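You operate a simulated robot arm through the tools that you are given. There is no shell and no other tool. Be economical: measure what you need, move in short steps, check, and stop when the job is done.

Carry out the task below with a simulated robot arm. There is one attempt and no reset: what you move stays moved.

TASK
Scan the blue plate and save its number in the log.
Fine: leave the plate in the scanner with the tray in.
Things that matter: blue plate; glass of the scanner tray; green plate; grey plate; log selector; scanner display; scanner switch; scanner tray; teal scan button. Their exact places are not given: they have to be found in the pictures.

The check looks at the end state, three seconds after you hand in, the way a careful person would. Anything else that was tipped, shoved, dropped, spilled or broken makes it a failure.

THE ROBOT
A 7-joint arm with a fingered hand on a trunk, on a base that drives. Base frame: it is fixed to the floor where the robot stands at the start and does not move with it; the origin is under the middle of the robot, x ahead of it, y to its left, z up; the surface under the hand at the start is at about z = 0.88. Units: m, degrees, N and s.
With the tool pointing down near the work surface it reaches from about 0.4 to 0.72 m from the robot's upright axis, wherever it stands. Its first joint turns from -166.0 to 166.0 degrees. Places, roughly: glass of the scanner tray [0.6, -0.1, 0.9]; log selector [0.7, 0, 1.2]; scanner display [0.5, -0.1, 1.1]; scanner switch [0.6, 0, 1.1]; scanner tray [0.6, -0.1, 0.9]; teal scan button [0.5, -0.2, 1.1]. Payload 3.4 kg.
The tool frame sits at the grasp point between the pads (the TCP): z along the fingers, y along the line on which they close. The tips reach 0.025 m beyond it. Largest opening 0.088 m; the body of the gripper starts 0.029 m behind the TCP. The gripper is a hand of 3 fingers: y runs from the thumb to the fingers, the wrist lies at [-0.013, -0.106, -0.174] in the tool frame, and closing takes about 1.5 s.
Orientation is that of the tool frame in the base frame, as a unit quaternion [x, y, z, w]. With the fingers straight down and the wrist toward the robot, the tool's x, y and z point along [0, 1, 0], [1, 0, 0] and [0, 0, -1] of the base frame.

THE INTERFACE
- The arm moves only by the tool move_arm. Its argument "moves" is text: rows parted by semicolons, each of 7 numbers parted by spaces: the shift along the tool's x, y, z in m, then the turn, a rotation vector about the tool's x, y, z in degrees, then the gripper command, from -1 (fully open) to 1 (shut), values between in proportion. In form: dx dy dz wx wy wz gripper; .... A call has 1 to 20 rows; each row is the pose to reach, as a shift and turn from the pose commanded when the call began, along the tool's axes at that moment. Rows are played at 5 a second. More than 0.05 m and 8.6 degrees between two rows, or a gripper value outside its range, and nothing of the call is played. A pose out of reach is approached as far as the arm can. The call stops where the force on the tool passes 90 N (or 10 N more than at its start, if that is more) or the arm is blocked; 0.2 s more then pass. The fingers move at their own pace (about 0.072 m/s each) and stop on an object; they squeeze with about 22 N. The grip force told is the motor's: it shows also when the fingers shut on nothing. Time passes only in rows, and 0.2 s behind the last, so rows that repeat a pose let the fingers close. It gives the time, the measured TCP pose, the force on the tool (base axes), the opening and the grip force at its end, in the units of the frame above (readings bear some noise), with the torque about the TCP (base axes, N m) and any sound that the robot's microphone picked up, and new pictures: "pictures" is both (left out), scene, wrist or none.
- Cameras (640 x 400 px; columns grow to the right, rows downward): "scene" is now at [0.0263, 0.129, 1.5242]; the picture's right is [-0.33, -0.94, 0.00], its down [-0.50, 0.18, -0.85] and it looks along [0.80, -0.28, -0.53] (base axes); focal length 263 px, centre (320, 200). "wrist" rides on the gripper at [0.058, -0.085, -0.099] in the tool frame; the picture's right is [-0.67, 0.35, -0.66], its down [-0.69, -0.63, 0.37] and it looks along [-0.29, 0.69, 0.66] (tool axes); focal length 261 px, centre (320, 200).
- slide_trunk(by): slides the trunk up (or, below 0, down) by that many m; the arm and the scene camera ride with it, the base frame stays. It gives what a move gives, with no picture.
- roll_base(legs): drives the robot by 1 to 6 legs, each [ahead, left, turn to the left] in m, m and degrees, along the robot's own axes; the way and the turn of a leg run together, so that a leg with both is an arc; at most 1.5 m and 180 degrees a leg. The arm and the cameras ride along, it lands a little off, and it stops where it bumps. It gives what a move gives, and a new picture of the scene camera.
- grasp_type(shape): the hand has 3 fingers and takes this shape, open, in about a second: jaw (thumb against the fingers, like two jaws); tri (thumb and two fingers); tip (a fingertip pinch); poke (one finger out to press); point (the index stretched); flat (the hand flat); cup (the hand cupped); fist (a fist). The gripper value then closes the fingers along that shape, each until it touches; the sizes above hold for jaw. It gives what a move gives, with no picture.
- turn_head(pan, tilt): turns the head with the scene camera to pan (to the left, within 155 degrees either way) and tilt (down, from -29 to 69), counted from straight ahead of the robot. It gives what a move gives, and a new picture of the scene camera.
- measure_at(camera, pixels): for up to 12 pixels [column, row] of the newest picture of that camera ("zoom" is the newest enlarged one), the place [x, y, z] in the base frame of the surface seen there, good to about 0.002 m. It takes no simulated time.
- close_up(camera, box): a new picture of the part [left, top, right, bottom] of that camera's present view, enlarged. It takes no simulated time.
- finish_job(): hands the job in; it is judged then, once.

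Go step by step. Measure first, check grasps and placings, and put right what went wrong. The budget is 80 turns and 260 pictures, counting those below and the enlarged ones. Unless the task says otherwise, let go and move clear before handing in, and close with one line.

The tools are called after "Emit:" as a command line: name --argument value ..., lists and objects as JSON in quotes. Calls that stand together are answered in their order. move_arm: Moves the arm, as the interface text tells. Its arguments: {"type":"object","properties":{"moves":{"type":"string"},"pictures":{"type":"string","enum":["both","scene","wrist","none"]}},"required":["moves"]} The other tools are called the same way: slide_trunk (by) slides the trunk up or down; grasp_type (shape) gives the hand a shape; roll_base (legs) drives the base; turn_head (pan, tilt) turns the head that bears the scene camera; measure_at (camera, pixels) gives the place of the surface under pixels of a picture; close_up (camera, box) takes an enlarged picture of a part of a camera's view; finish_job () hands the job in.

At the start:

```text
time: 0.0
ee_pos: [0.3944, 0.0859, 1.3328]
tool_rot: [0.707, 0.707, 0.001, -0.001]
wrist_force: [-0.1, -0.6, -0.2]
wrist_torque: [0.0, -0.03, 0.0]
opening: 0.0875
finger_force: 0.0
shape: jaw
trunk travel left (down, up): [-0.525, 0.065]
robot x, y, heading: [-0.0007, -0.0037, 0.1]
head pan, tilt: [-19.5, 32.1]
```

scene: 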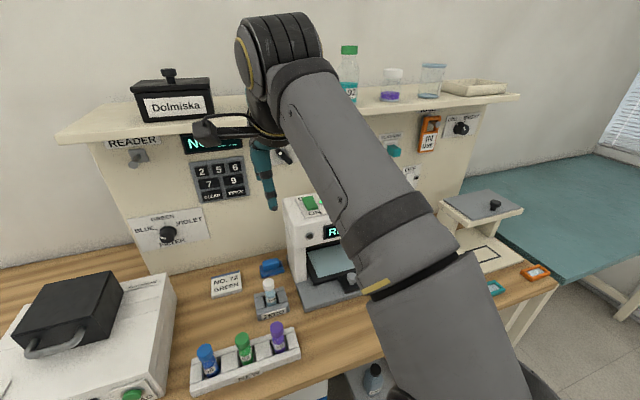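
wrist: 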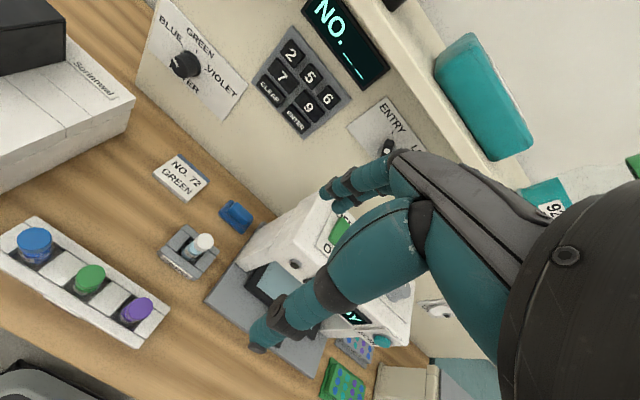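

The arm covers most of the scanner in the scene picture; the wrist picture shows the scanner around (330,280) and a green plate near (340,380). I'll enlarge both views.

Emit:
close_up --camera "wrist" --box '[200, 180, 460, 400]'

Emit:
close_up --camera "scene" --box '[260, 80, 580, 320]'

```text
1.82 times, centred on (330, 290) of wrist
```

zoom: 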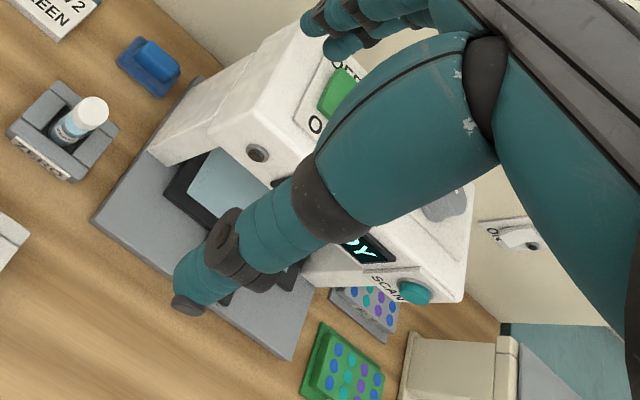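

```text
1.67 times, centred on (420, 200) of scene
```

zoom: 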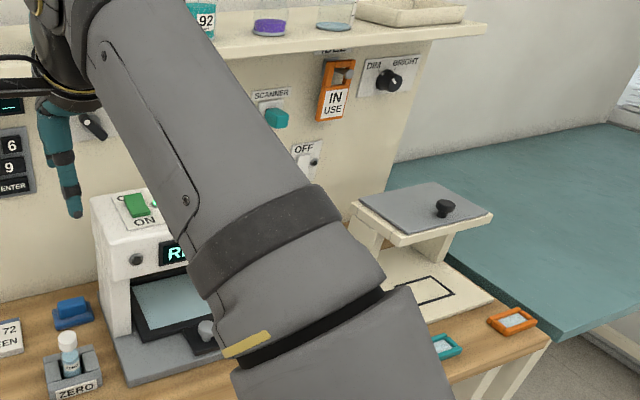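

The arm hides the scanner's right side. I'll measure a few landmarks before moving the arm to the left and clear of the view.

Emit:
measure_at --camera "scene" --pixels '[[170, 105], [222, 175], [270, 267], [310, 203], [120, 300], [245, 350], [330, 268], [500, 250], [460, 128], [430, 130], [100, 125], [347, 282]]'

Emit:
measure_at --camera "wrist" --pixels '[[340, 385], [357, 348], [382, 340], [350, 316], [235, 215], [400, 375]]'

```text
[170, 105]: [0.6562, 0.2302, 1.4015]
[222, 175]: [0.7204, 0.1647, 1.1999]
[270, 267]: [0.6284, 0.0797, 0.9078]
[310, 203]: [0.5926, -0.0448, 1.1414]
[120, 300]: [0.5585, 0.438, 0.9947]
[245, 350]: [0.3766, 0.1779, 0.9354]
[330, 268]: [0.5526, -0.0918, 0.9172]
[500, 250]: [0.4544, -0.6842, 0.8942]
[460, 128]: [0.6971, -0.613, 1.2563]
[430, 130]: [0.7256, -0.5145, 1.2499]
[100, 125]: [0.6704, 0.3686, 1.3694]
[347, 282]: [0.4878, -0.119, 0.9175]
```

```text
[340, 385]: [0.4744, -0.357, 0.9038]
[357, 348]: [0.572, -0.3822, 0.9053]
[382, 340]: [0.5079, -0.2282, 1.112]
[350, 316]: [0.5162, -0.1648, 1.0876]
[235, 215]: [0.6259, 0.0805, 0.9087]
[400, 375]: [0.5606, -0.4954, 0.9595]
```

Shelf edge is at x≈0.6, z≈1.37, so the hand at x≈0.39 can move left freely. Moving left 0.27 m.

Emit:
move_arm --moves "0.045 0 0 0 0 0 -1; 0.09 0 0 0 0 0 -1; 0.135 0 0 0 0 0 -1; 0.18 0 0 0 0 0 -1; 0.225 0 0 0 0 0 -1; 0.27 0 0 0 0 0 -1; 0.31 0 0 0 0 0 -1" --pictures "both"

```text
time: 1.6
ee_pos: [0.3789, 0.3228, 1.3106]
tool_rot: [0.707, 0.708, -0.001, -0.001]
wrist_force: [0.0, -0.5, 0.2]
wrist_torque: [0.03, 0.02, 0.01]
opening: 0.0876
finger_force: 0.2
shape: jaw
out of reach, approached as far as the arm can: row 5, 6, 7
trunk travel left (down, up): [-0.525, 0.065]
robot x, y, heading: [0.0052, -0.0012, 0.0]
head pan, tilt: [-19.5, 32.1]
```

scene: 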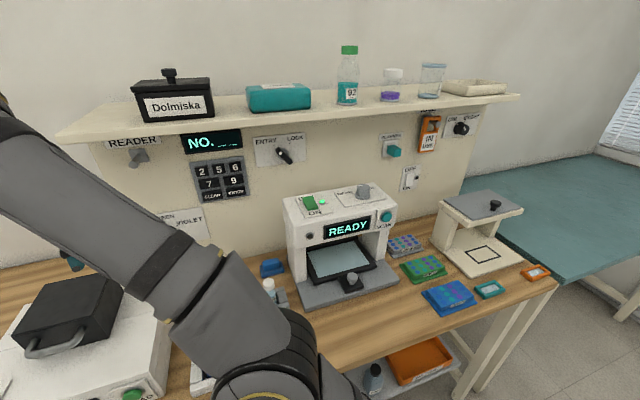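
wrist: 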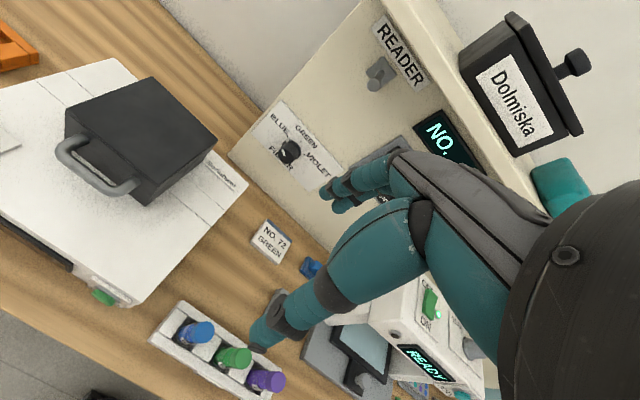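

Now the scanner is visible: switch (310,203), selector (363,190), button (386,216), display READY, tray knob (351,280), blue plate (449,297). Enlarging for detail.

Emit:
close_up --camera "scene" --box '[270, 170, 430, 310]'

Emit:
close_up --camera "scene" --box '[370, 220, 530, 320]'

Emit:
measure_at --camera "scene" --pixels '[[310, 203], [363, 190], [386, 216], [347, 228], [351, 280], [335, 262], [422, 298], [433, 314], [476, 303], [462, 281], [449, 296], [350, 300]]'

```text
2.86 times, centred on (350, 240) of scene
```

zoom: 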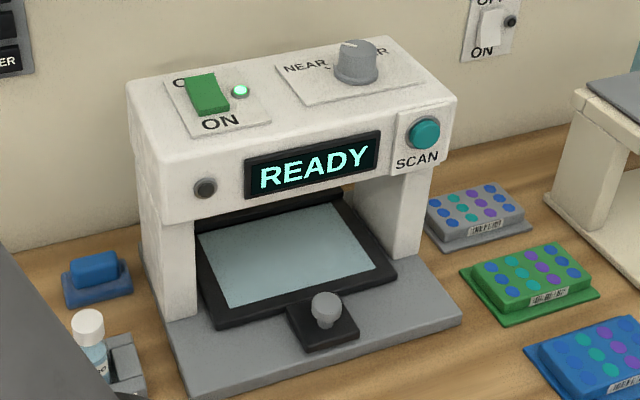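

```text
4.00 times, centred on (450, 270) of scene
```

zoom: 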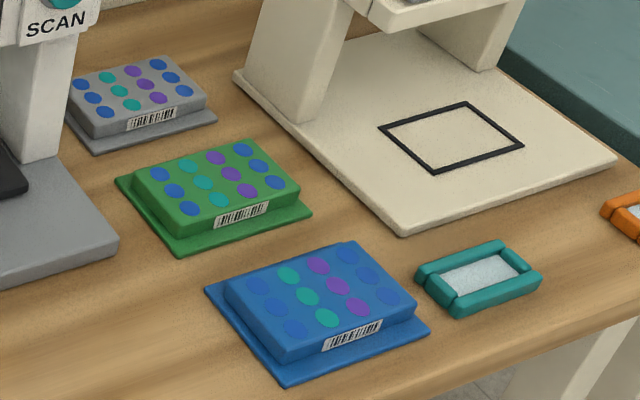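

```text
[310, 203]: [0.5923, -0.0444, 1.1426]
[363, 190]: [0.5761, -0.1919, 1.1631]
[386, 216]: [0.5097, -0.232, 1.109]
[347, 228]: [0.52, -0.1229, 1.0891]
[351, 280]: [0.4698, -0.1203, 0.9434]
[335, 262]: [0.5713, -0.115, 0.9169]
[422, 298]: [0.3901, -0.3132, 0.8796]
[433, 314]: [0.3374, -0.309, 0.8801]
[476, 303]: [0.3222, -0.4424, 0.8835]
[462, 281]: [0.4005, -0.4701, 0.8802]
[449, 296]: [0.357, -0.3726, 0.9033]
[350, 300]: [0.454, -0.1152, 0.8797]
```

The scanner has a NEAR/FAR knob, and there is a selector on the wall with keypad. I'll read the labels closely.

Emit:
close_up --camera "scene" --box '[170, 110, 330, 210]'

Emit:
close_up --camera "scene" --box '[370, 100, 480, 200]'

Emit:
close_up --camera "scene" --box '[280, 170, 410, 250]'

```text
4.00 times, centred on (250, 160) of scene
```

zoom: 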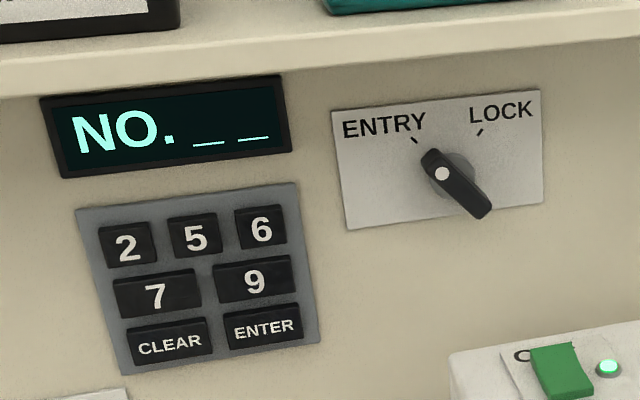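

```text
4.00 times, centred on (425, 150) of scene
```

zoom: 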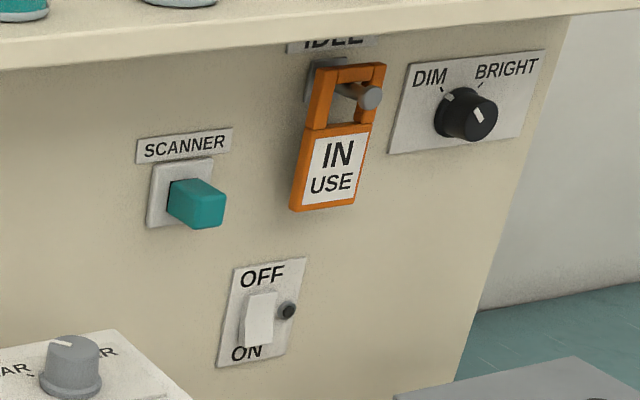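

```text
4.92 times, centred on (345, 210) of scene
```

zoom: 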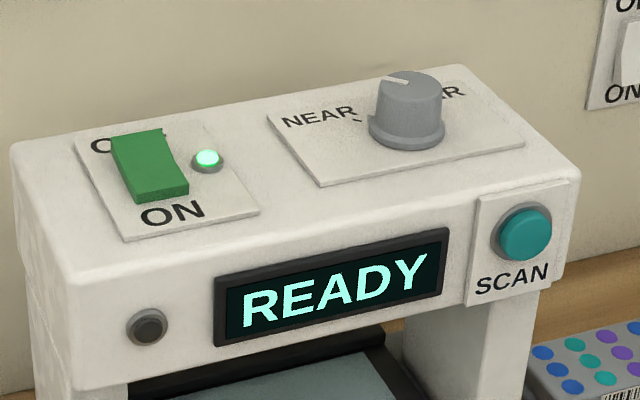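

The scanner is ON and READY, the log selector points to ENTRY. Now I measure the blue plate, neighbours and tray in detail.

Emit:
close_up --camera "scene" --box '[410, 265, 506, 325]'

Emit:
close_up --camera "wrist" --box '[290, 280, 420, 400]'

```text
6.67 times, centred on (458, 295) of scene
```

zoom: 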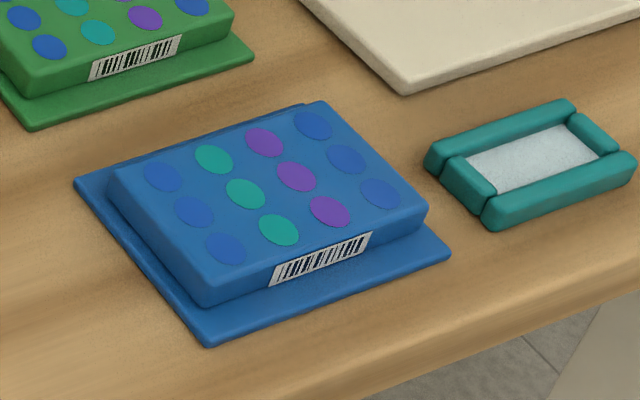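

```text
3.33 times, centred on (355, 340) of wrist
```

zoom: 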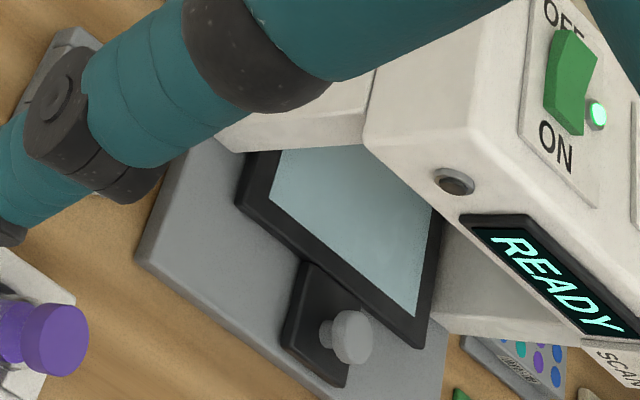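

Emit:
measure_at --camera "zoom" --pixels '[[352, 336], [332, 328], [243, 195], [418, 342], [275, 195], [412, 312], [305, 270], [340, 382], [290, 345], [280, 370], [145, 255], [190, 200]]'

Emit:
measure_at --camera "scene" --pixels '[[422, 292.5], [441.2, 316], [476.5, 303], [428, 291], [441, 306], [472.5, 296], [457.5, 281.5], [404, 267], [417, 284], [437, 277], [475, 287], [484, 297]]'

```text
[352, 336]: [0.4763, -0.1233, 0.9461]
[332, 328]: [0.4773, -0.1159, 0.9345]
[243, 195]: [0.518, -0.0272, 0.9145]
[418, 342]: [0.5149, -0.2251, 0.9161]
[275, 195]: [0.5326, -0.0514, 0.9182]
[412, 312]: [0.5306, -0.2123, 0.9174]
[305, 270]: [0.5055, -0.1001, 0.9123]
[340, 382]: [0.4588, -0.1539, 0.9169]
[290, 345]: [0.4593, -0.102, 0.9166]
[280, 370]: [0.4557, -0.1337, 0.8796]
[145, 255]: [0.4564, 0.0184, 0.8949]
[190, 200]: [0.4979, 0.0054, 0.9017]
```

```text
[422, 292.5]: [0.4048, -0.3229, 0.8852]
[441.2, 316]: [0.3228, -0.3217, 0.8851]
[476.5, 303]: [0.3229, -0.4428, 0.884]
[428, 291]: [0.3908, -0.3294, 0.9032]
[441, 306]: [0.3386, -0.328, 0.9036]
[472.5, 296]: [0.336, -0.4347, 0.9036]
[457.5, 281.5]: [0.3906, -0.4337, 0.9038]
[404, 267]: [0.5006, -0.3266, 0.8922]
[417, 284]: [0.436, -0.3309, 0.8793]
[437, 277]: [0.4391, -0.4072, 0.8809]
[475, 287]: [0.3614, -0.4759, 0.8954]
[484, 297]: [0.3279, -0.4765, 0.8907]
```

Plate: base x 0.322–0.406, y −0.443…−0.322; upper block ~0.058 × 0.11, top z≈0.904, centre ≈(0.364,−0.382). Tray knob at (0.476,−0.122,0.946). I'll back up 0.12 m so the pulled-out tray stays within reach.

Emit:
roll_base --legs '[[-0.12, 0, 0]]'

```text
time: 2.8
ee_pos: [0.2618, 0.3222, 1.3112]
tool_rot: [0.708, 0.707, 0.001, -0.001]
wrist_force: [-0.7, 0.6, 0.1]
wrist_torque: [0.01, 0.01, 0.01]
opening: 0.0876
finger_force: 0.1
shape: jaw
trunk travel left (down, up): [-0.525, 0.065]
robot x, y, heading: [-0.1173, -0.0007, 0.0]
head pan, tilt: [-19.5, 32.1]
```

scene: 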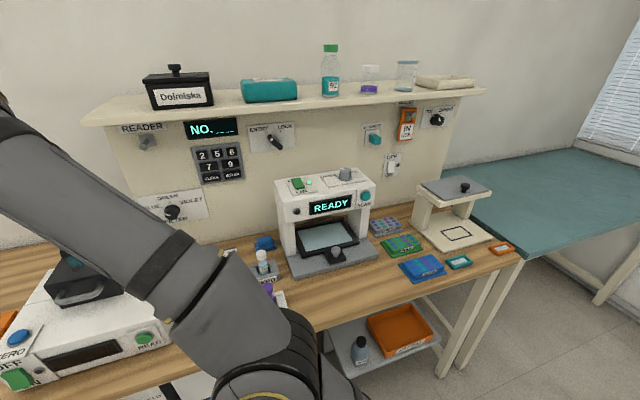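

Next: swing the hand to in front of the tray knob, at safe height, yawing 90° so the jaws close along base y.

Emit:
move_arm --moves "-0.037 0.012 0.008 0 0 7.5 -1; -0.073 0.024 0.017 0 0 15 -1; -0.11 0.035 0.025 0 0 22.5 -1; -0.147 0.047 0.033 0 0 30 -1; -0.183 0.058 0.042 0 0 37.5 -1; -0.22 0.07 0.05 0 0 45 -1; -0.257 0.082 0.058 0 0 52.5 -1; -0.293 0.093 0.067 0 0 60 -1; -0.33 0.105 0.075 0 0 67.5 -1; -0.367 0.117 0.083 0 0 75 -1; -0.403 0.128 0.092 0 0 82.5 -1; -0.44 0.14 0.1 0 0 90 -1; -0.44 0.14 0.1 0 0 90 -1" --pictures "both"

```text
time: 5.6
ee_pos: [0.4045, -0.1175, 1.2121]
tool_rot: [1.0, -0.002, 0.0, 0.0]
wrist_force: [-0.4, -0.4, -0.3]
wrist_torque: [-0.02, -0.01, 0.02]
opening: 0.0877
finger_force: 0.1
shape: jaw
trunk travel left (down, up): [-0.525, 0.065]
robot x, y, heading: [-0.1183, -0.0004, -0.0]
head pan, tilt: [-19.5, 32.1]
```

scene: 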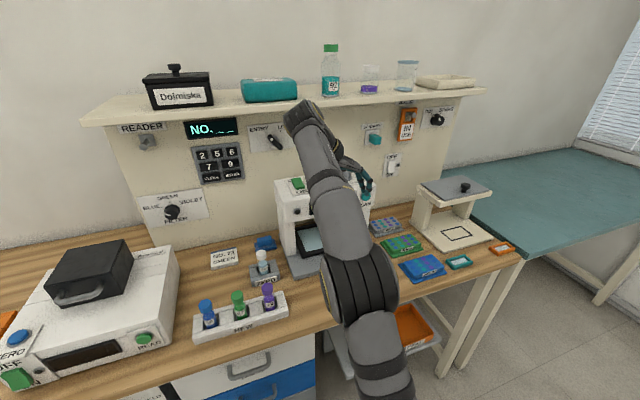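
wrist: 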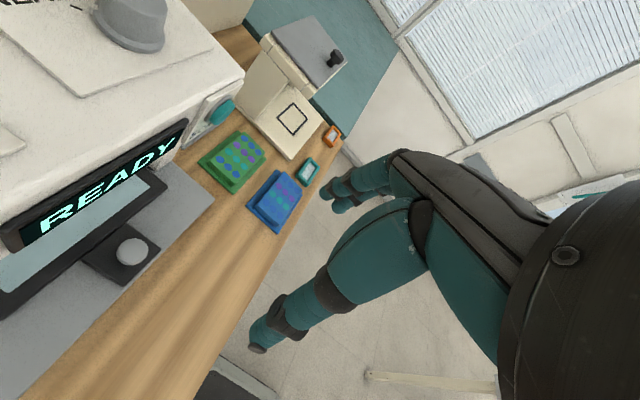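

Hand is over the tray front with fingers down. Now I descend with a 25° tilt (hand leaning back from the scanner head) to just above the knob, then check.

Emit:
move_arm --moves "0 0.001 0.03 0 6 0 -1; 0.01 0.002 0.07 0 12 0 -1; 0.025 0.003 0.11 0 18 0 -1; 0.04 0.004 0.15 0 25 0 -1; 0.052 0.0045 0.19 0 25 0 -1; 0.055 0.0045 0.21 0 25 0 -1; 0.055 0.0045 0.21 0 25 0 -1" --pictures "both"

```text
time: 7.2
ee_pos: [0.4598, -0.1204, 0.9997]
tool_rot: [0.976, -0.001, 0.216, -0.001]
wrist_force: [-0.8, 0.3, 0.1]
wrist_torque: [0.04, 0.0, 0.03]
opening: 0.0877
finger_force: 0.0
shape: jaw
trunk travel left (down, up): [-0.525, 0.065]
robot x, y, heading: [-0.1183, -0.0004, -0.2]
head pan, tilt: [-19.5, 32.1]
```

scene: 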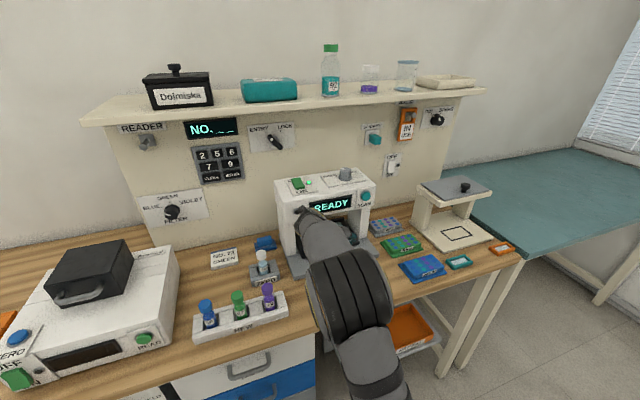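
wrist: 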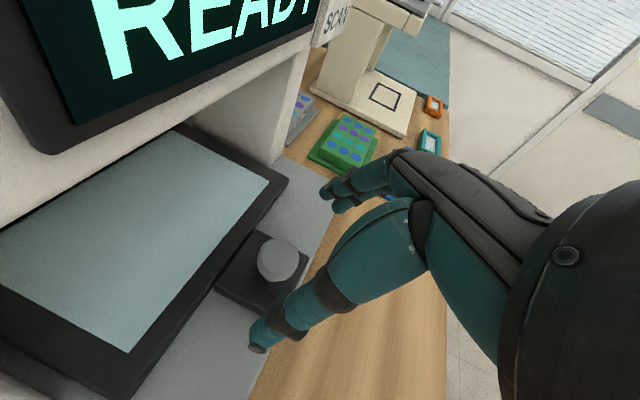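

The knob shows at wrist (280,258), between the open thumb and fingers. Measuring it precisely.

Emit:
measure_at --camera "wrist" --pixels '[[282, 256], [262, 250], [300, 262], [280, 242], [266, 275], [240, 290], [270, 165], [190, 127], [130, 350], [250, 305], [95, 70], [100, 125]]'

```text
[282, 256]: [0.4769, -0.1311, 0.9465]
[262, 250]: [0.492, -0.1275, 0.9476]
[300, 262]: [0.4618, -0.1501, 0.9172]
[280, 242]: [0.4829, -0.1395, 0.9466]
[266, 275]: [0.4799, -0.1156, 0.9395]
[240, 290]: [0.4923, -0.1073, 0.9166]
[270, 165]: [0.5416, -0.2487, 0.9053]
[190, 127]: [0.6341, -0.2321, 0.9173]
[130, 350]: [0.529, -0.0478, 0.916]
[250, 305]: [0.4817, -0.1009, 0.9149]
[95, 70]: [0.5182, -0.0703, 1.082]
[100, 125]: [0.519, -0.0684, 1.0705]
```

Knob centre ≈(0.478,−0.127,0.94). Lower onto it and close.

Emit:
move_arm --moves "-0.005 0.003 0.018 0 0 0 -1; -0.009 0.0066 0.033 0 0 0 -1; -0.0135 0.0066 0.047 0 0 0 -1; -0.0135 0.0066 0.047 0 0 0 -1; -0.0135 0.0066 0.047 0 0 0 0.3; -0.0135 0.0066 0.047 0 0 0 1; -0.0135 0.0066 0.047 0 0 0 1; -0.0135 0.0066 0.047 0 0 0 1; -0.0135 0.0066 0.047 0 0 0 1; -0.0135 0.0066 0.047 0 0 0 1; -0.0135 0.0066 0.047 0 0 0 1; -0.0135 0.0066 0.047 0 0 0 1" --pictures "wrist"

```text
time: 9.8
ee_pos: [0.4657, -0.1262, 0.951]
tool_rot: [0.976, -0.001, 0.217, -0.001]
wrist_force: [-4.9, 1.7, -4.8]
wrist_torque: [0.11, 0.06, -0.08]
opening: 0.0185
finger_force: 21.8
shape: jaw
trunk travel left (down, up): [-0.525, 0.065]
robot x, y, heading: [-0.1144, -0.0005, 0.2]
head pan, tilt: [-19.5, 32.1]
```

wrist: 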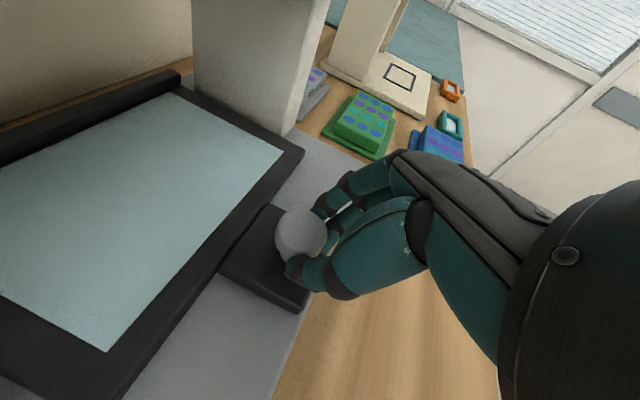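

Knob gripped (opening 0.0185). Pulling straight toward −x by 0.10 m.

Emit:
move_arm --moves "-0.018 0 -0.0084 0 0 0 1; -0.036 0 -0.017 0 0 0 1; -0.054 0 -0.0253 0 0 0 1; -0.0725 0 -0.0338 0 0 0 1; -0.0905 0 -0.0422 0 0 0 1; -0.0905 0 -0.0422 0 0 0 1" --pictures "both"

```text
time: 11.2
ee_pos: [0.365, -0.1269, 0.9523]
tool_rot: [0.976, -0.002, 0.217, 0.0]
wrist_force: [-0.5, 4.3, -5.3]
wrist_torque: [0.16, 0.09, 0.06]
opening: 0.0158
finger_force: 22.3
shape: jaw
trunk travel left (down, up): [-0.525, 0.065]
robot x, y, heading: [-0.1224, -0.0017, -0.1]
head pan, tilt: [-19.5, 32.1]
```

scene: 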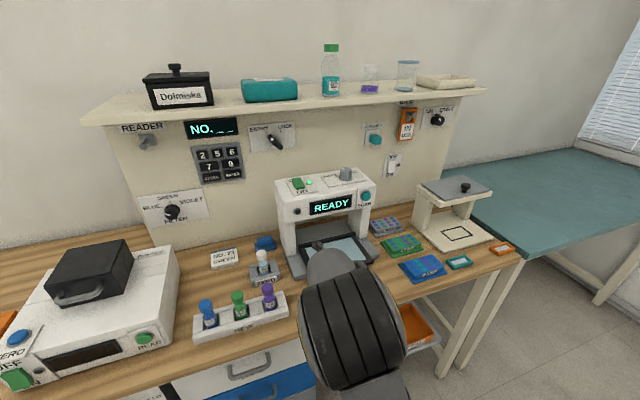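
wrist: 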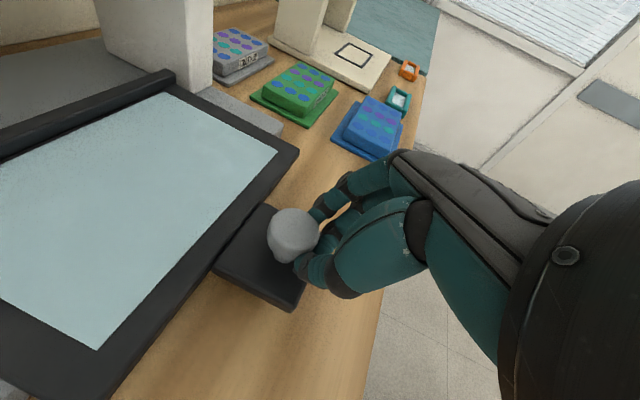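

The tray came out 0.10 m. I'll pull a little more, gently, to find its stop.

Emit:
move_arm --moves "-0.009 0 -0.0042 0 0 0 1; -0.018 0 -0.0084 0 0 0 1; -0.027 0 -0.0126 0 0 0 1; -0.027 0 -0.0126 0 0 0 1" --pictures "wrist"

```text
time: 12.2
ee_pos: [0.3356, -0.1272, 0.9525]
tool_rot: [0.976, -0.001, 0.216, -0.001]
wrist_force: [0.6, -0.5, 0.0]
wrist_torque: [0.02, 0.0, -0.02]
opening: 0.0131
finger_force: 21.9
shape: jaw
trunk travel left (down, up): [-0.525, 0.065]
robot x, y, heading: [-0.1173, -0.0, -0.2]
head pan, tilt: [-19.5, 32.1]
```

wrist: 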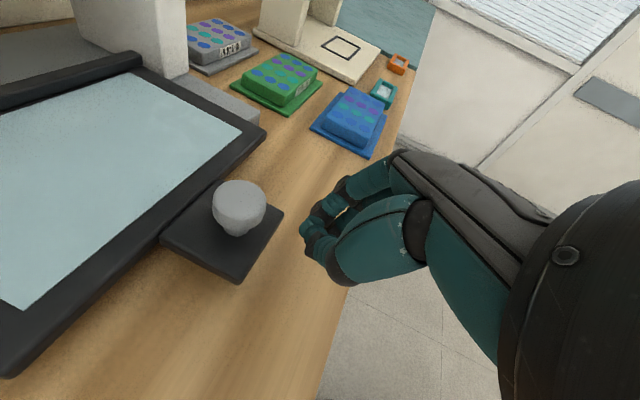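

The fingers slid off the knob, so the tray is at its end stop. Measuring the tray and blue plate now.

Emit:
measure_at --camera "wrist" --pixels '[[240, 190], [236, 130], [145, 76], [22, 305], [262, 132], [130, 60], [330, 125], [370, 153], [350, 95], [343, 130], [375, 138], [378, 108]]'

Emit:
close_up --camera "wrist" --box '[290, 60, 410, 180]'

```text
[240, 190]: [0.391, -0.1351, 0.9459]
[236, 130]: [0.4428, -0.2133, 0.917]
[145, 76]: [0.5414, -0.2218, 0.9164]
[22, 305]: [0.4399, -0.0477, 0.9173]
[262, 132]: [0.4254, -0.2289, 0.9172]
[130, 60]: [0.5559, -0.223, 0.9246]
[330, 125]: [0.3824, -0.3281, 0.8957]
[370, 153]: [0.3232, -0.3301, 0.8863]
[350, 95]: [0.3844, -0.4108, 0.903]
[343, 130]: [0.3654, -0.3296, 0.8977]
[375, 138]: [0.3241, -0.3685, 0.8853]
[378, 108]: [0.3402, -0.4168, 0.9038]
```

```text
3.33 times, centred on (350, 120) of wrist
```

zoom: 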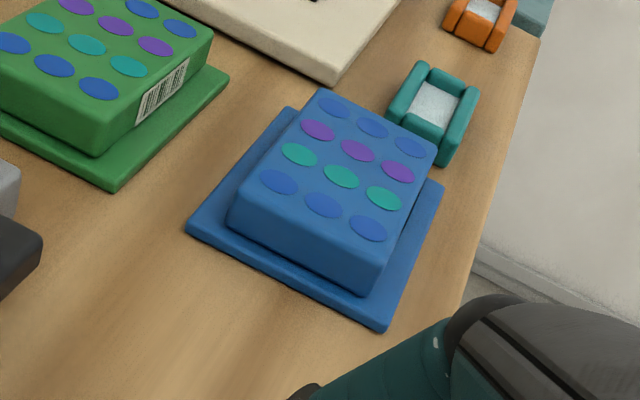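

Tray glass is now x≈0.443–0.545, y≈−0.213…−0.05, z=0.917. I raise the hand, untilt it, and open.

Emit:
move_arm --moves "0.01 0 -0.035 0 0 0 1; 0.031 0 -0.075 0 -6 0 1; 0.052 0 -0.11 0 -12 0 0; 0.063 0 -0.136 0 -18 0 -1; 0.063 0 -0.136 0 -25 0 -1; 0.063 0 -0.136 0 -25 0 -1" --pictures "none"

```text
time: 13.6
ee_pos: [0.3367, -0.1265, 1.1025]
tool_rot: [1.0, -0.002, -0.001, -0.001]
wrist_force: [-0.8, 0.2, 0.4]
wrist_torque: [-0.01, 0.0, 0.0]
opening: 0.0876
finger_force: 0.0
shape: jaw
trunk travel left (down, up): [-0.525, 0.065]
robot x, y, heading: [-0.1184, 0.0001, -0.2]
head pan, tilt: [-19.5, 32.1]
```

Now yaw back −90° and move above the blue plate.

Emit:
move_arm --moves "0.002 0.021 0.003 0 0 -7.5 -1; 0.004 0.043 0.006 0 0 -15 -1; 0.007 0.064 0.01 0 0 -22.5 -1; 0.009 0.085 0.015 0 0 -30 -1; 0.011 0.106 0.02 0 0 -37.5 -1; 0.013 0.128 0.025 0 0 -45 -1; 0.016 0.149 0.03 0 0 -52.5 -1; 0.018 0.17 0.035 0 0 -60 -1; 0.02 0.192 0.04 0 0 -67.5 -1; 0.023 0.213 0.05 0 0 -75 -1; 0.025 0.235 0.06 0 0 -82.5 -1; 0.027 0.2555 0.08 0 0 -90 -1; 0.027 0.2555 0.08 0 0 -90 -1" --pictures "both"

```text
time: 16.4
ee_pos: [0.3622, -0.3837, 1.0232]
tool_rot: [0.707, 0.707, 0.001, 0.0]
wrist_force: [-0.4, -0.6, 0.0]
wrist_torque: [-0.01, -0.01, 0.02]
opening: 0.0875
finger_force: 0.0
shape: jaw
trunk travel left (down, up): [-0.525, 0.065]
robot x, y, heading: [-0.1172, 0.0011, -0.1]
head pan, tilt: [-19.5, 32.1]
```

scene: 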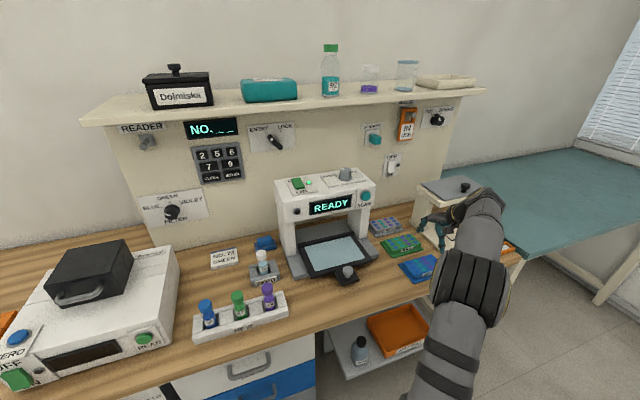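
wrist: 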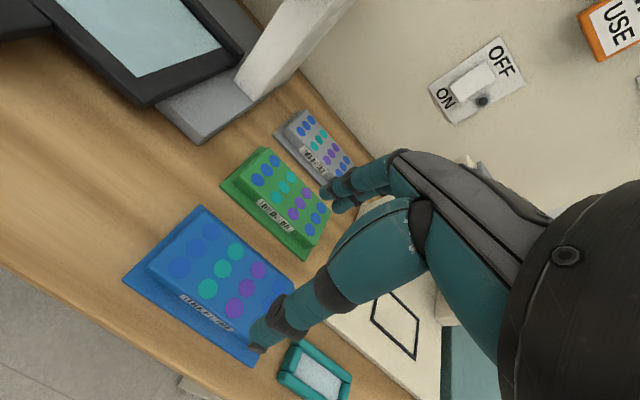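

The blue plate is between thumb and fingers. Measuring its edges and stand clearance.

Emit:
measure_at --camera "wrist" --pixels '[[202, 212], [150, 265], [240, 345], [215, 340], [180, 285], [200, 225], [160, 270], [290, 280], [270, 262], [330, 290], [410, 340], [300, 345]]'

```text
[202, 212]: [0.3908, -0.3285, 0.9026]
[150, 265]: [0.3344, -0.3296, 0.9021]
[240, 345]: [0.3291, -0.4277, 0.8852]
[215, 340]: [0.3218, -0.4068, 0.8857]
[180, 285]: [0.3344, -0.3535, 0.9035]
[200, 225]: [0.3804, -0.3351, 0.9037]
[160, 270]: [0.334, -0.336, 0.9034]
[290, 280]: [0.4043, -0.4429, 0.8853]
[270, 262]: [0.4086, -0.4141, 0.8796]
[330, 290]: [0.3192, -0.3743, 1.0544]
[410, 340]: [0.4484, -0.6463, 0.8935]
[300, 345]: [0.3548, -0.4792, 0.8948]
```

Block centre x≈0.3635. Descend to TCP z≈0.915 (tips just above the flange) and close.

Emit:
move_arm --moves "0.0017 0.0013 0.03 0 0 0 -1; 0.0017 0.0013 0.06 0 0 0 -1; 0.0017 0.0013 0.085 0 0 0 -1; 0.0017 0.0013 0.1 0 0 0 -1; 0.0017 0.0013 0.108 0 0 0 -1; 0.0017 0.0013 0.108 0 0 0 -0.3; 0.0017 0.0013 0.108 0 0 0 0.3; 0.0017 0.0013 0.108 0 0 0 1; 0.0017 0.0013 0.108 0 0 0 1; 0.0017 0.0013 0.108 0 0 0 1; 0.0017 0.0013 0.108 0 0 0 1" --pictures "both"

```text
time: 18.8
ee_pos: [0.3627, -0.3799, 0.9143]
tool_rot: [0.708, 0.706, 0.0, -0.001]
wrist_force: [0.2, -0.4, 0.3]
wrist_torque: [0.05, 0.03, 0.01]
opening: 0.0564
finger_force: 21.8
shape: jaw
trunk travel left (down, up): [-0.525, 0.065]
robot x, y, heading: [-0.1153, -0.0017, -0.0]
head pan, tilt: [-19.5, 32.1]
```

scene: 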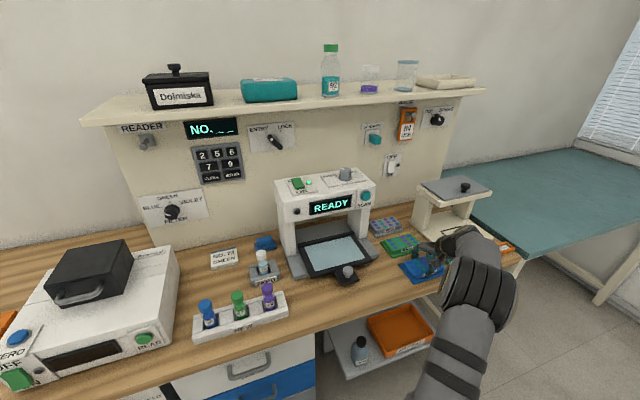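
wrist: 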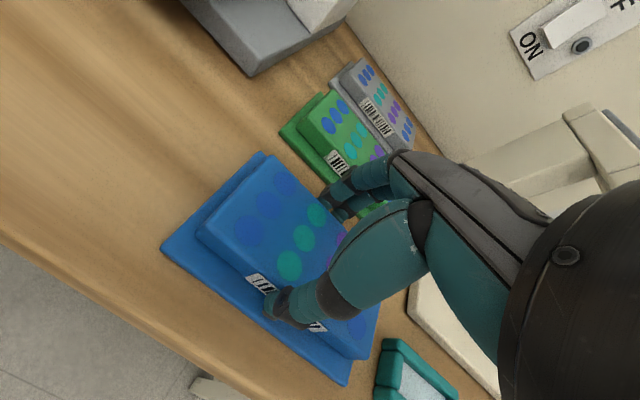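

Gripped at 0.056. Lift 0.08 m and check.

Emit:
move_arm --moves "0 0 -0.015 0 0 0 1; 0 0 -0.035 0 0 0 1; 0 0 -0.06 0 0 0 1; 0 0 -0.08 0 0 0 1; 0 0 -0.08 0 0 0 1" --pictures "both"

```text
time: 20.0
ee_pos: [0.3633, -0.3817, 0.9952]
tool_rot: [0.708, 0.706, 0.001, -0.001]
wrist_force: [0.7, -0.1, -0.9]
wrist_torque: [-0.01, 0.02, 0.02]
opening: 0.0564
finger_force: 22.0
shape: jaw
trunk travel left (down, up): [-0.525, 0.065]
robot x, y, heading: [-0.1154, 0.0005, -0.0]
head pan, tilt: [-19.5, 32.1]
```

scene: 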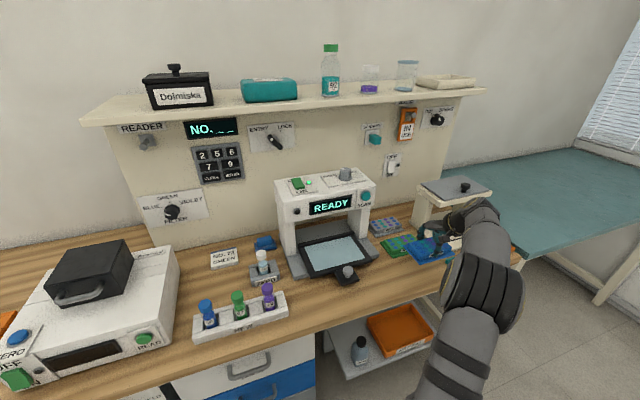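
wrist: 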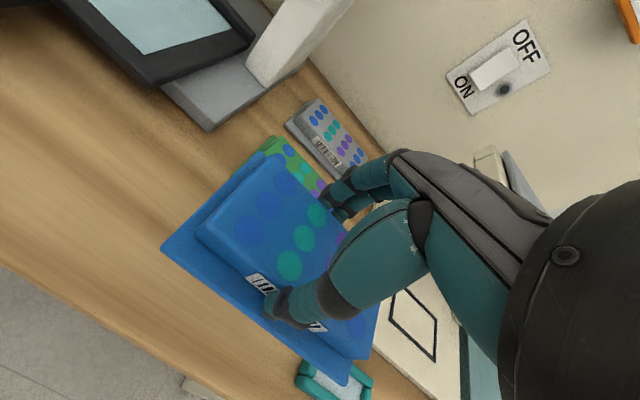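

Plate is level in the hand. Carry left over the knob to (0.455,−0.131) at this height.

Emit:
move_arm --moves "0.035 0 -0.005 0 0 0 1; 0.075 0.01 -0.008 0 0 0 1; 0.115 0.025 -0.008 0 0 0 1; 0.155 0.045 -0.008 0 0 0 1; 0.195 0.065 -0.008 0 0 0 1; 0.23 0.082 -0.008 0 0 0 1; 0.2507 0.0917 -0.008 0 0 0 1; 0.2507 0.0917 -0.008 0 0 0 1" --pictures "both"

```text
time: 21.8
ee_pos: [0.4529, -0.1302, 1.0025]
tool_rot: [0.707, 0.707, 0.0, 0.0]
wrist_force: [-0.1, 0.1, -1.4]
wrist_torque: [0.0, -0.01, 0.04]
opening: 0.0561
finger_force: 21.9
shape: jaw
trunk travel left (down, up): [-0.525, 0.065]
robot x, y, heading: [-0.1186, 0.0005, -0.0]
head pan, tilt: [-19.5, 32.1]
```

scene: 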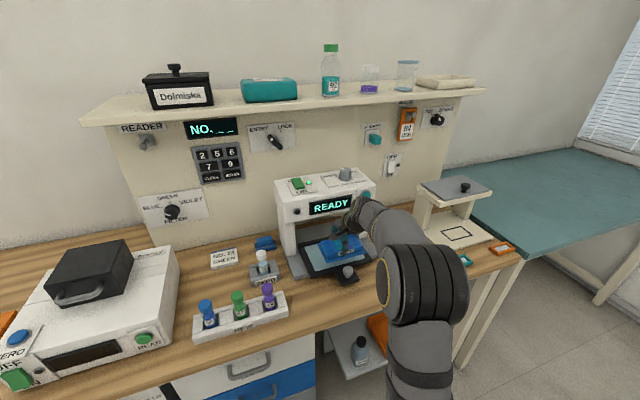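
wrist: 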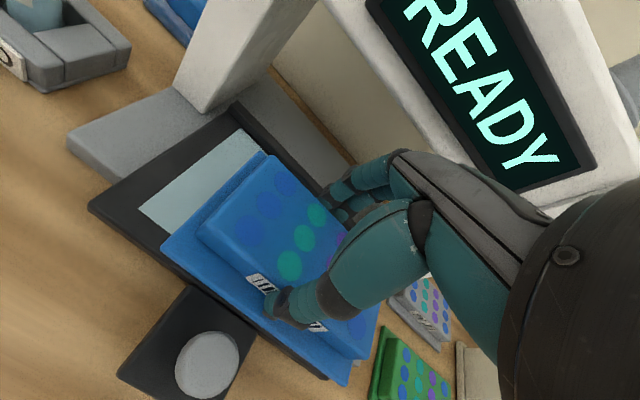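

Clear of the head. Lower, slide forward to x≈0.492, and set down (TCP ≈0.952).

Emit:
move_arm --moves "0 0 0.02 0 0 0 1; 0 0 0.043 0 0 0 1; 0 0.013 0.043 0 0 0 1; 0 0.026 0.043 0 0 0 1; 0 0.039 0.043 0 0 0 1; 0 0.039 0.047 0 0 0 1; 0 0.039 0.0505 0 0 0 1; 0 0.039 0.0505 0 0 0 1" --pictures "wrist"

```text
time: 23.6
ee_pos: [0.4929, -0.1303, 0.9524]
tool_rot: [0.708, 0.706, 0.0, -0.001]
wrist_force: [0.2, 0.6, -0.2]
wrist_torque: [0.04, 0.04, 0.02]
opening: 0.0564
finger_force: 22.1
shape: jaw
trunk travel left (down, up): [-0.525, 0.065]
robot x, y, heading: [-0.1197, -0.0006, 0.1]
head pan, tilt: [-19.5, 32.1]
```

wrist: 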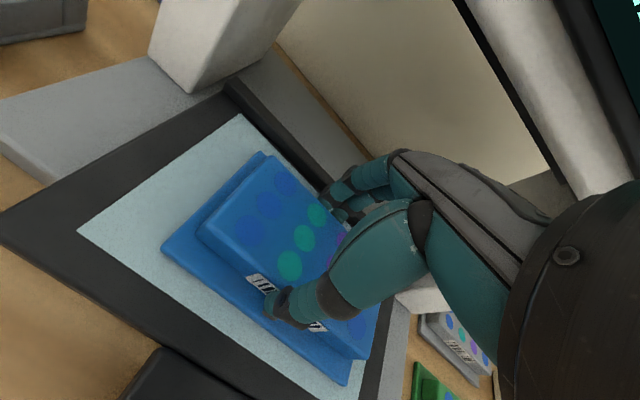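

Plate sits inside the glass, load is off the wrist. Open partway, rise, and back off.

Emit:
move_arm --moves "0 0 0.001 0 0 0 1; 0 0 0.001 0 0 0 0; 0 0 0.001 0 0 0 -0.7; 0 0 0.001 0 0 0 -0.7; 0 0 0.001 0 0 0 -0.7; 0 0 0.001 0 0 0 -0.7; 0 0 -0.012 0 0 0 -0.7; 0 0 -0.025 0 0 0 -0.7" --pictures "wrist"

```text
time: 25.4
ee_pos: [0.494, -0.1309, 0.9772]
tool_rot: [0.708, 0.706, 0.0, 0.0]
wrist_force: [0.8, -1.0, -0.6]
wrist_torque: [0.02, 0.0, 0.0]
opening: 0.0747
finger_force: 0.1
shape: jaw
trunk travel left (down, up): [-0.525, 0.065]
robot x, y, heading: [-0.1157, -0.0031, -0.1]
head pan, tilt: [-19.5, 32.1]
```

wrist: 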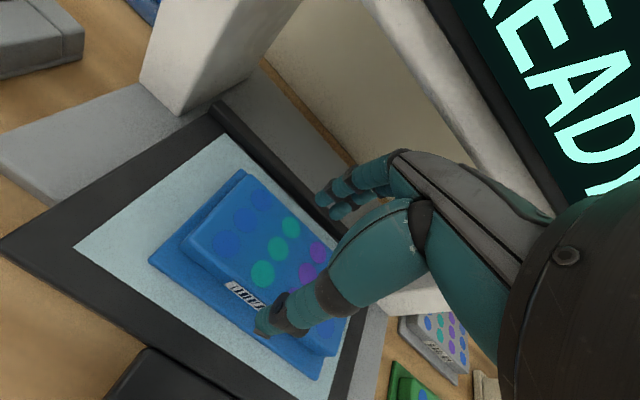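

Fingers are above the block. Retreat toward −x, rising, to a pose in front of the knob, and close the fist for pushing.

Emit:
move_arm --moves "0 -0.02 -0.004 0 0 0 -0.7; 0 -0.05 -0.015 0 0 0 -0.7; 0 -0.09 -0.03 0 0 0 -0.7; 0 -0.13 -0.04 0 0 0 0; 0 -0.17 -0.04 0 0 0 1; 0 -0.177 -0.04 0 0 0 1; 0 -0.177 -0.04 0 0 0 1; 0 -0.177 -0.04 0 0 0 1; 0 -0.177 -0.04 0 0 0 1" --pictures "both"

```text
time: 27.4
ee_pos: [0.3183, -0.132, 1.015]
tool_rot: [0.707, 0.707, 0.001, 0.0]
wrist_force: [1.3, 0.3, 0.8]
wrist_torque: [-0.02, -0.04, 0.0]
opening: 0.0
finger_force: 22.2
shape: jaw
trunk travel left (down, up): [-0.525, 0.065]
robot x, y, heading: [-0.1183, -0.0005, 0.0]
head pan, tilt: [-19.5, 32.1]
```

scene: 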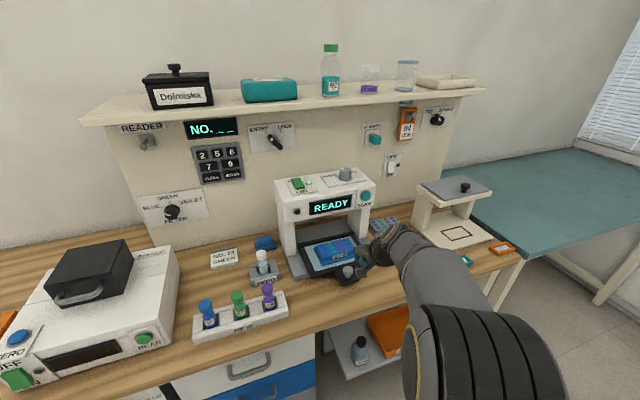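
wrist: 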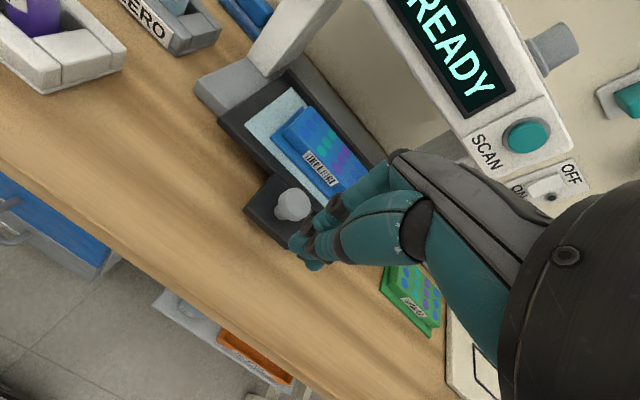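

Plate rests well on the tray. Measuring the knob for the push.

Emit:
measure_at --camera "wrist" --pixels '[[294, 203], [280, 215], [305, 210], [308, 255], [260, 215], [245, 207]]'

```text
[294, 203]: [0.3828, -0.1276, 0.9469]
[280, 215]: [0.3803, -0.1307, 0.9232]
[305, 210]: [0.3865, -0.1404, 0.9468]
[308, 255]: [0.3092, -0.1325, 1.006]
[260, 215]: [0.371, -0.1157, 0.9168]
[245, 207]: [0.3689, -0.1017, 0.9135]
```

Knob centre ≈(0.386,−0.127). Lower closed fingers in front of it, push +x, and stop slightly before the expected end.

Emit:
move_arm --moves "0.005 0 0.03 0 0 0 1; 0.005 0 0.062 0 0 0 1; 0.005 0.02 0.062 0 0 0 1; 0.005 0.04 0.062 0 0 0 1; 0.005 0.055 0.062 0 0 0 1; 0.005 0.07 0.062 0 0 0 1; 0.005 0.085 0.062 0 0 0 1; 0.005 0.1 0.062 0 0 0 1; 0.005 0.115 0.062 0 0 0 1; 0.005 0.12 0.062 0 0 0 1" --pictures "both"

```text
time: 29.6
ee_pos: [0.4369, -0.1265, 0.9562]
tool_rot: [0.707, 0.707, 0.001, 0.0]
wrist_force: [0.4, 0.0, -0.6]
wrist_torque: [0.0, -0.03, 0.03]
opening: 0.0
finger_force: 22.1
shape: jaw
trunk travel left (down, up): [-0.525, 0.065]
robot x, y, heading: [-0.1206, -0.0004, -0.2]
head pan, tilt: [-19.5, 32.1]
```

scene: 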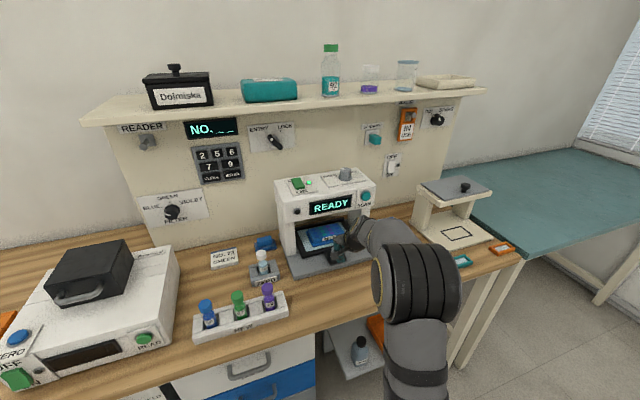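
wrist: 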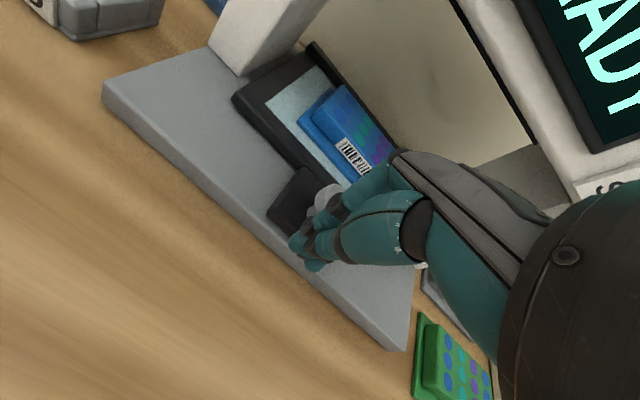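

Pushing works smoothly. Continue in small steps to the stop (start position of the frame edge was x≈0.518).

Emit:
measure_at --camera "wrist" --pixels '[[237, 98], [322, 190], [270, 210]]'

Emit:
move_arm --moves "0 0.005 0 0 0 0 1; 0 0.01 0 0 0 0 1; 0 0.015 0 0 0 0 1; 0 0.02 0 0 0 0 1; 0 0.025 0 0 0 0 1; 0 0.025 0 0 0 0 1" --pictures "wrist"

```text
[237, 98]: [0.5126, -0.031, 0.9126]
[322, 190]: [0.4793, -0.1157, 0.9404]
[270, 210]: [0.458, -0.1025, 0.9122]
```

```text
time: 31.0
ee_pos: [0.4596, -0.1259, 0.9564]
tool_rot: [0.708, 0.707, 0.001, 0.0]
wrist_force: [-21.8, -4.4, 6.6]
wrist_torque: [-0.11, 0.22, -0.15]
opening: 0.0001
finger_force: 22.2
shape: jaw
trunk travel left (down, up): [-0.525, 0.065]
robot x, y, heading: [-0.1169, 0.0011, -0.0]
head pan, tilt: [-19.5, 32.1]
```

wrist: 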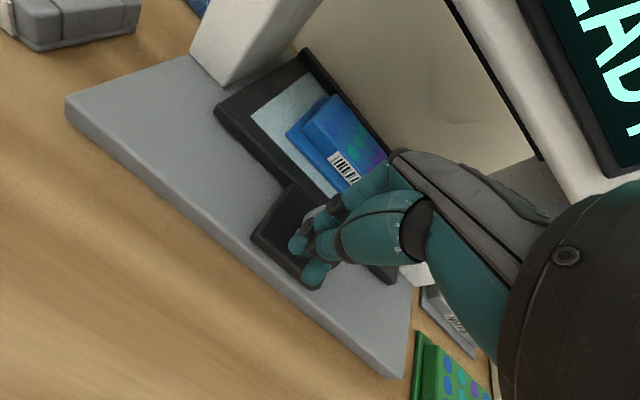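

Wrist force −22 N: the tray is against its stop. Back off and up, then shape the hand to poke.

Emit:
move_arm --moves "0 -0.03 0 0 0 0 1; 0 -0.07 -0.01 0 0 0 1; 0 -0.1 -0.05 0 0 0 1; 0 -0.1 -0.1 0 0 0 1; 0 -0.1 -0.15 0 0 0 1; 0 -0.1 -0.15 0 0 0 1" --pictures "none"

Emit:
grasp_type --shape "poke"

Emit:
move_arm --moves "-0.01 0 0 -8 0 0 1; -0.02 0 0 -16 0 0 1; -0.03 0 0 -24 0 0 1; -0.04 0 0 -32 0 0 1; -0.05 0 0 -40 0 0 1; -0.06 0 0 -48 0 0 1; -0.07 0 0 -56 0 0 1; -0.08 0 0 -64 0 0 1; -0.09 0 0 -72 0 0 1; -0.1 0 0 -80 0 0 1; -0.105 0 0 -86 0 0 1; -0.105 0 0 -90 0 0 1; -0.105 0 0 -90 0 0 1" --pictures "both"

```text
time: 32.4
ee_pos: [0.3639, -0.1254, 1.1052]
tool_rot: [0.708, 0.707, 0.001, 0.0]
wrist_force: [0.2, 0.4, -0.3]
wrist_torque: [-0.02, 0.04, -0.01]
opening: 0.0002
finger_force: 21.7
shape: jaw
trunk travel left (down, up): [-0.525, 0.065]
robot x, y, heading: [-0.1153, 0.0001, -0.1]
head pan, tilt: [-19.5, 32.1]
```

```text
time: 33.3
ee_pos: [0.3648, -0.1252, 1.1047]
tool_rot: [0.708, 0.707, 0.0, -0.001]
wrist_force: [-0.1, -0.4, 0.7]
wrist_torque: [-0.01, -0.02, 0.0]
opening: 0.0
finger_force: 0.0
shape: poke
trunk travel left (down, up): [-0.525, 0.065]
robot x, y, heading: [-0.1133, -0.0014, -0.2]
head pan, tilt: [-19.5, 32.1]
```

```text
time: 36.1
ee_pos: [0.3626, -0.2306, 1.1057]
tool_rot: [0.5, 0.499, 0.501, 0.501]
wrist_force: [0.5, 0.6, -0.2]
wrist_torque: [0.02, 0.03, 0.02]
opening: 0.0
finger_force: 21.5
shape: jaw
trunk travel left (down, up): [-0.525, 0.065]
robot x, y, heading: [-0.116, 0.0046, -0.1]
head pan, tilt: [-19.5, 32.1]
```

scene: 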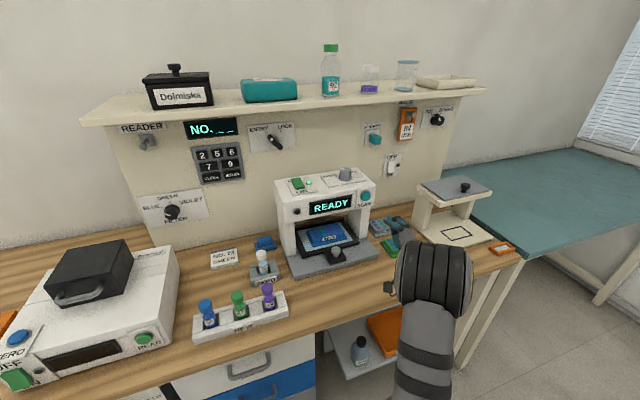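
wrist: 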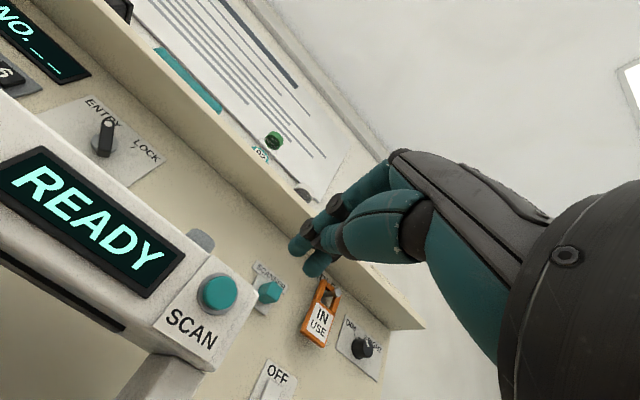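

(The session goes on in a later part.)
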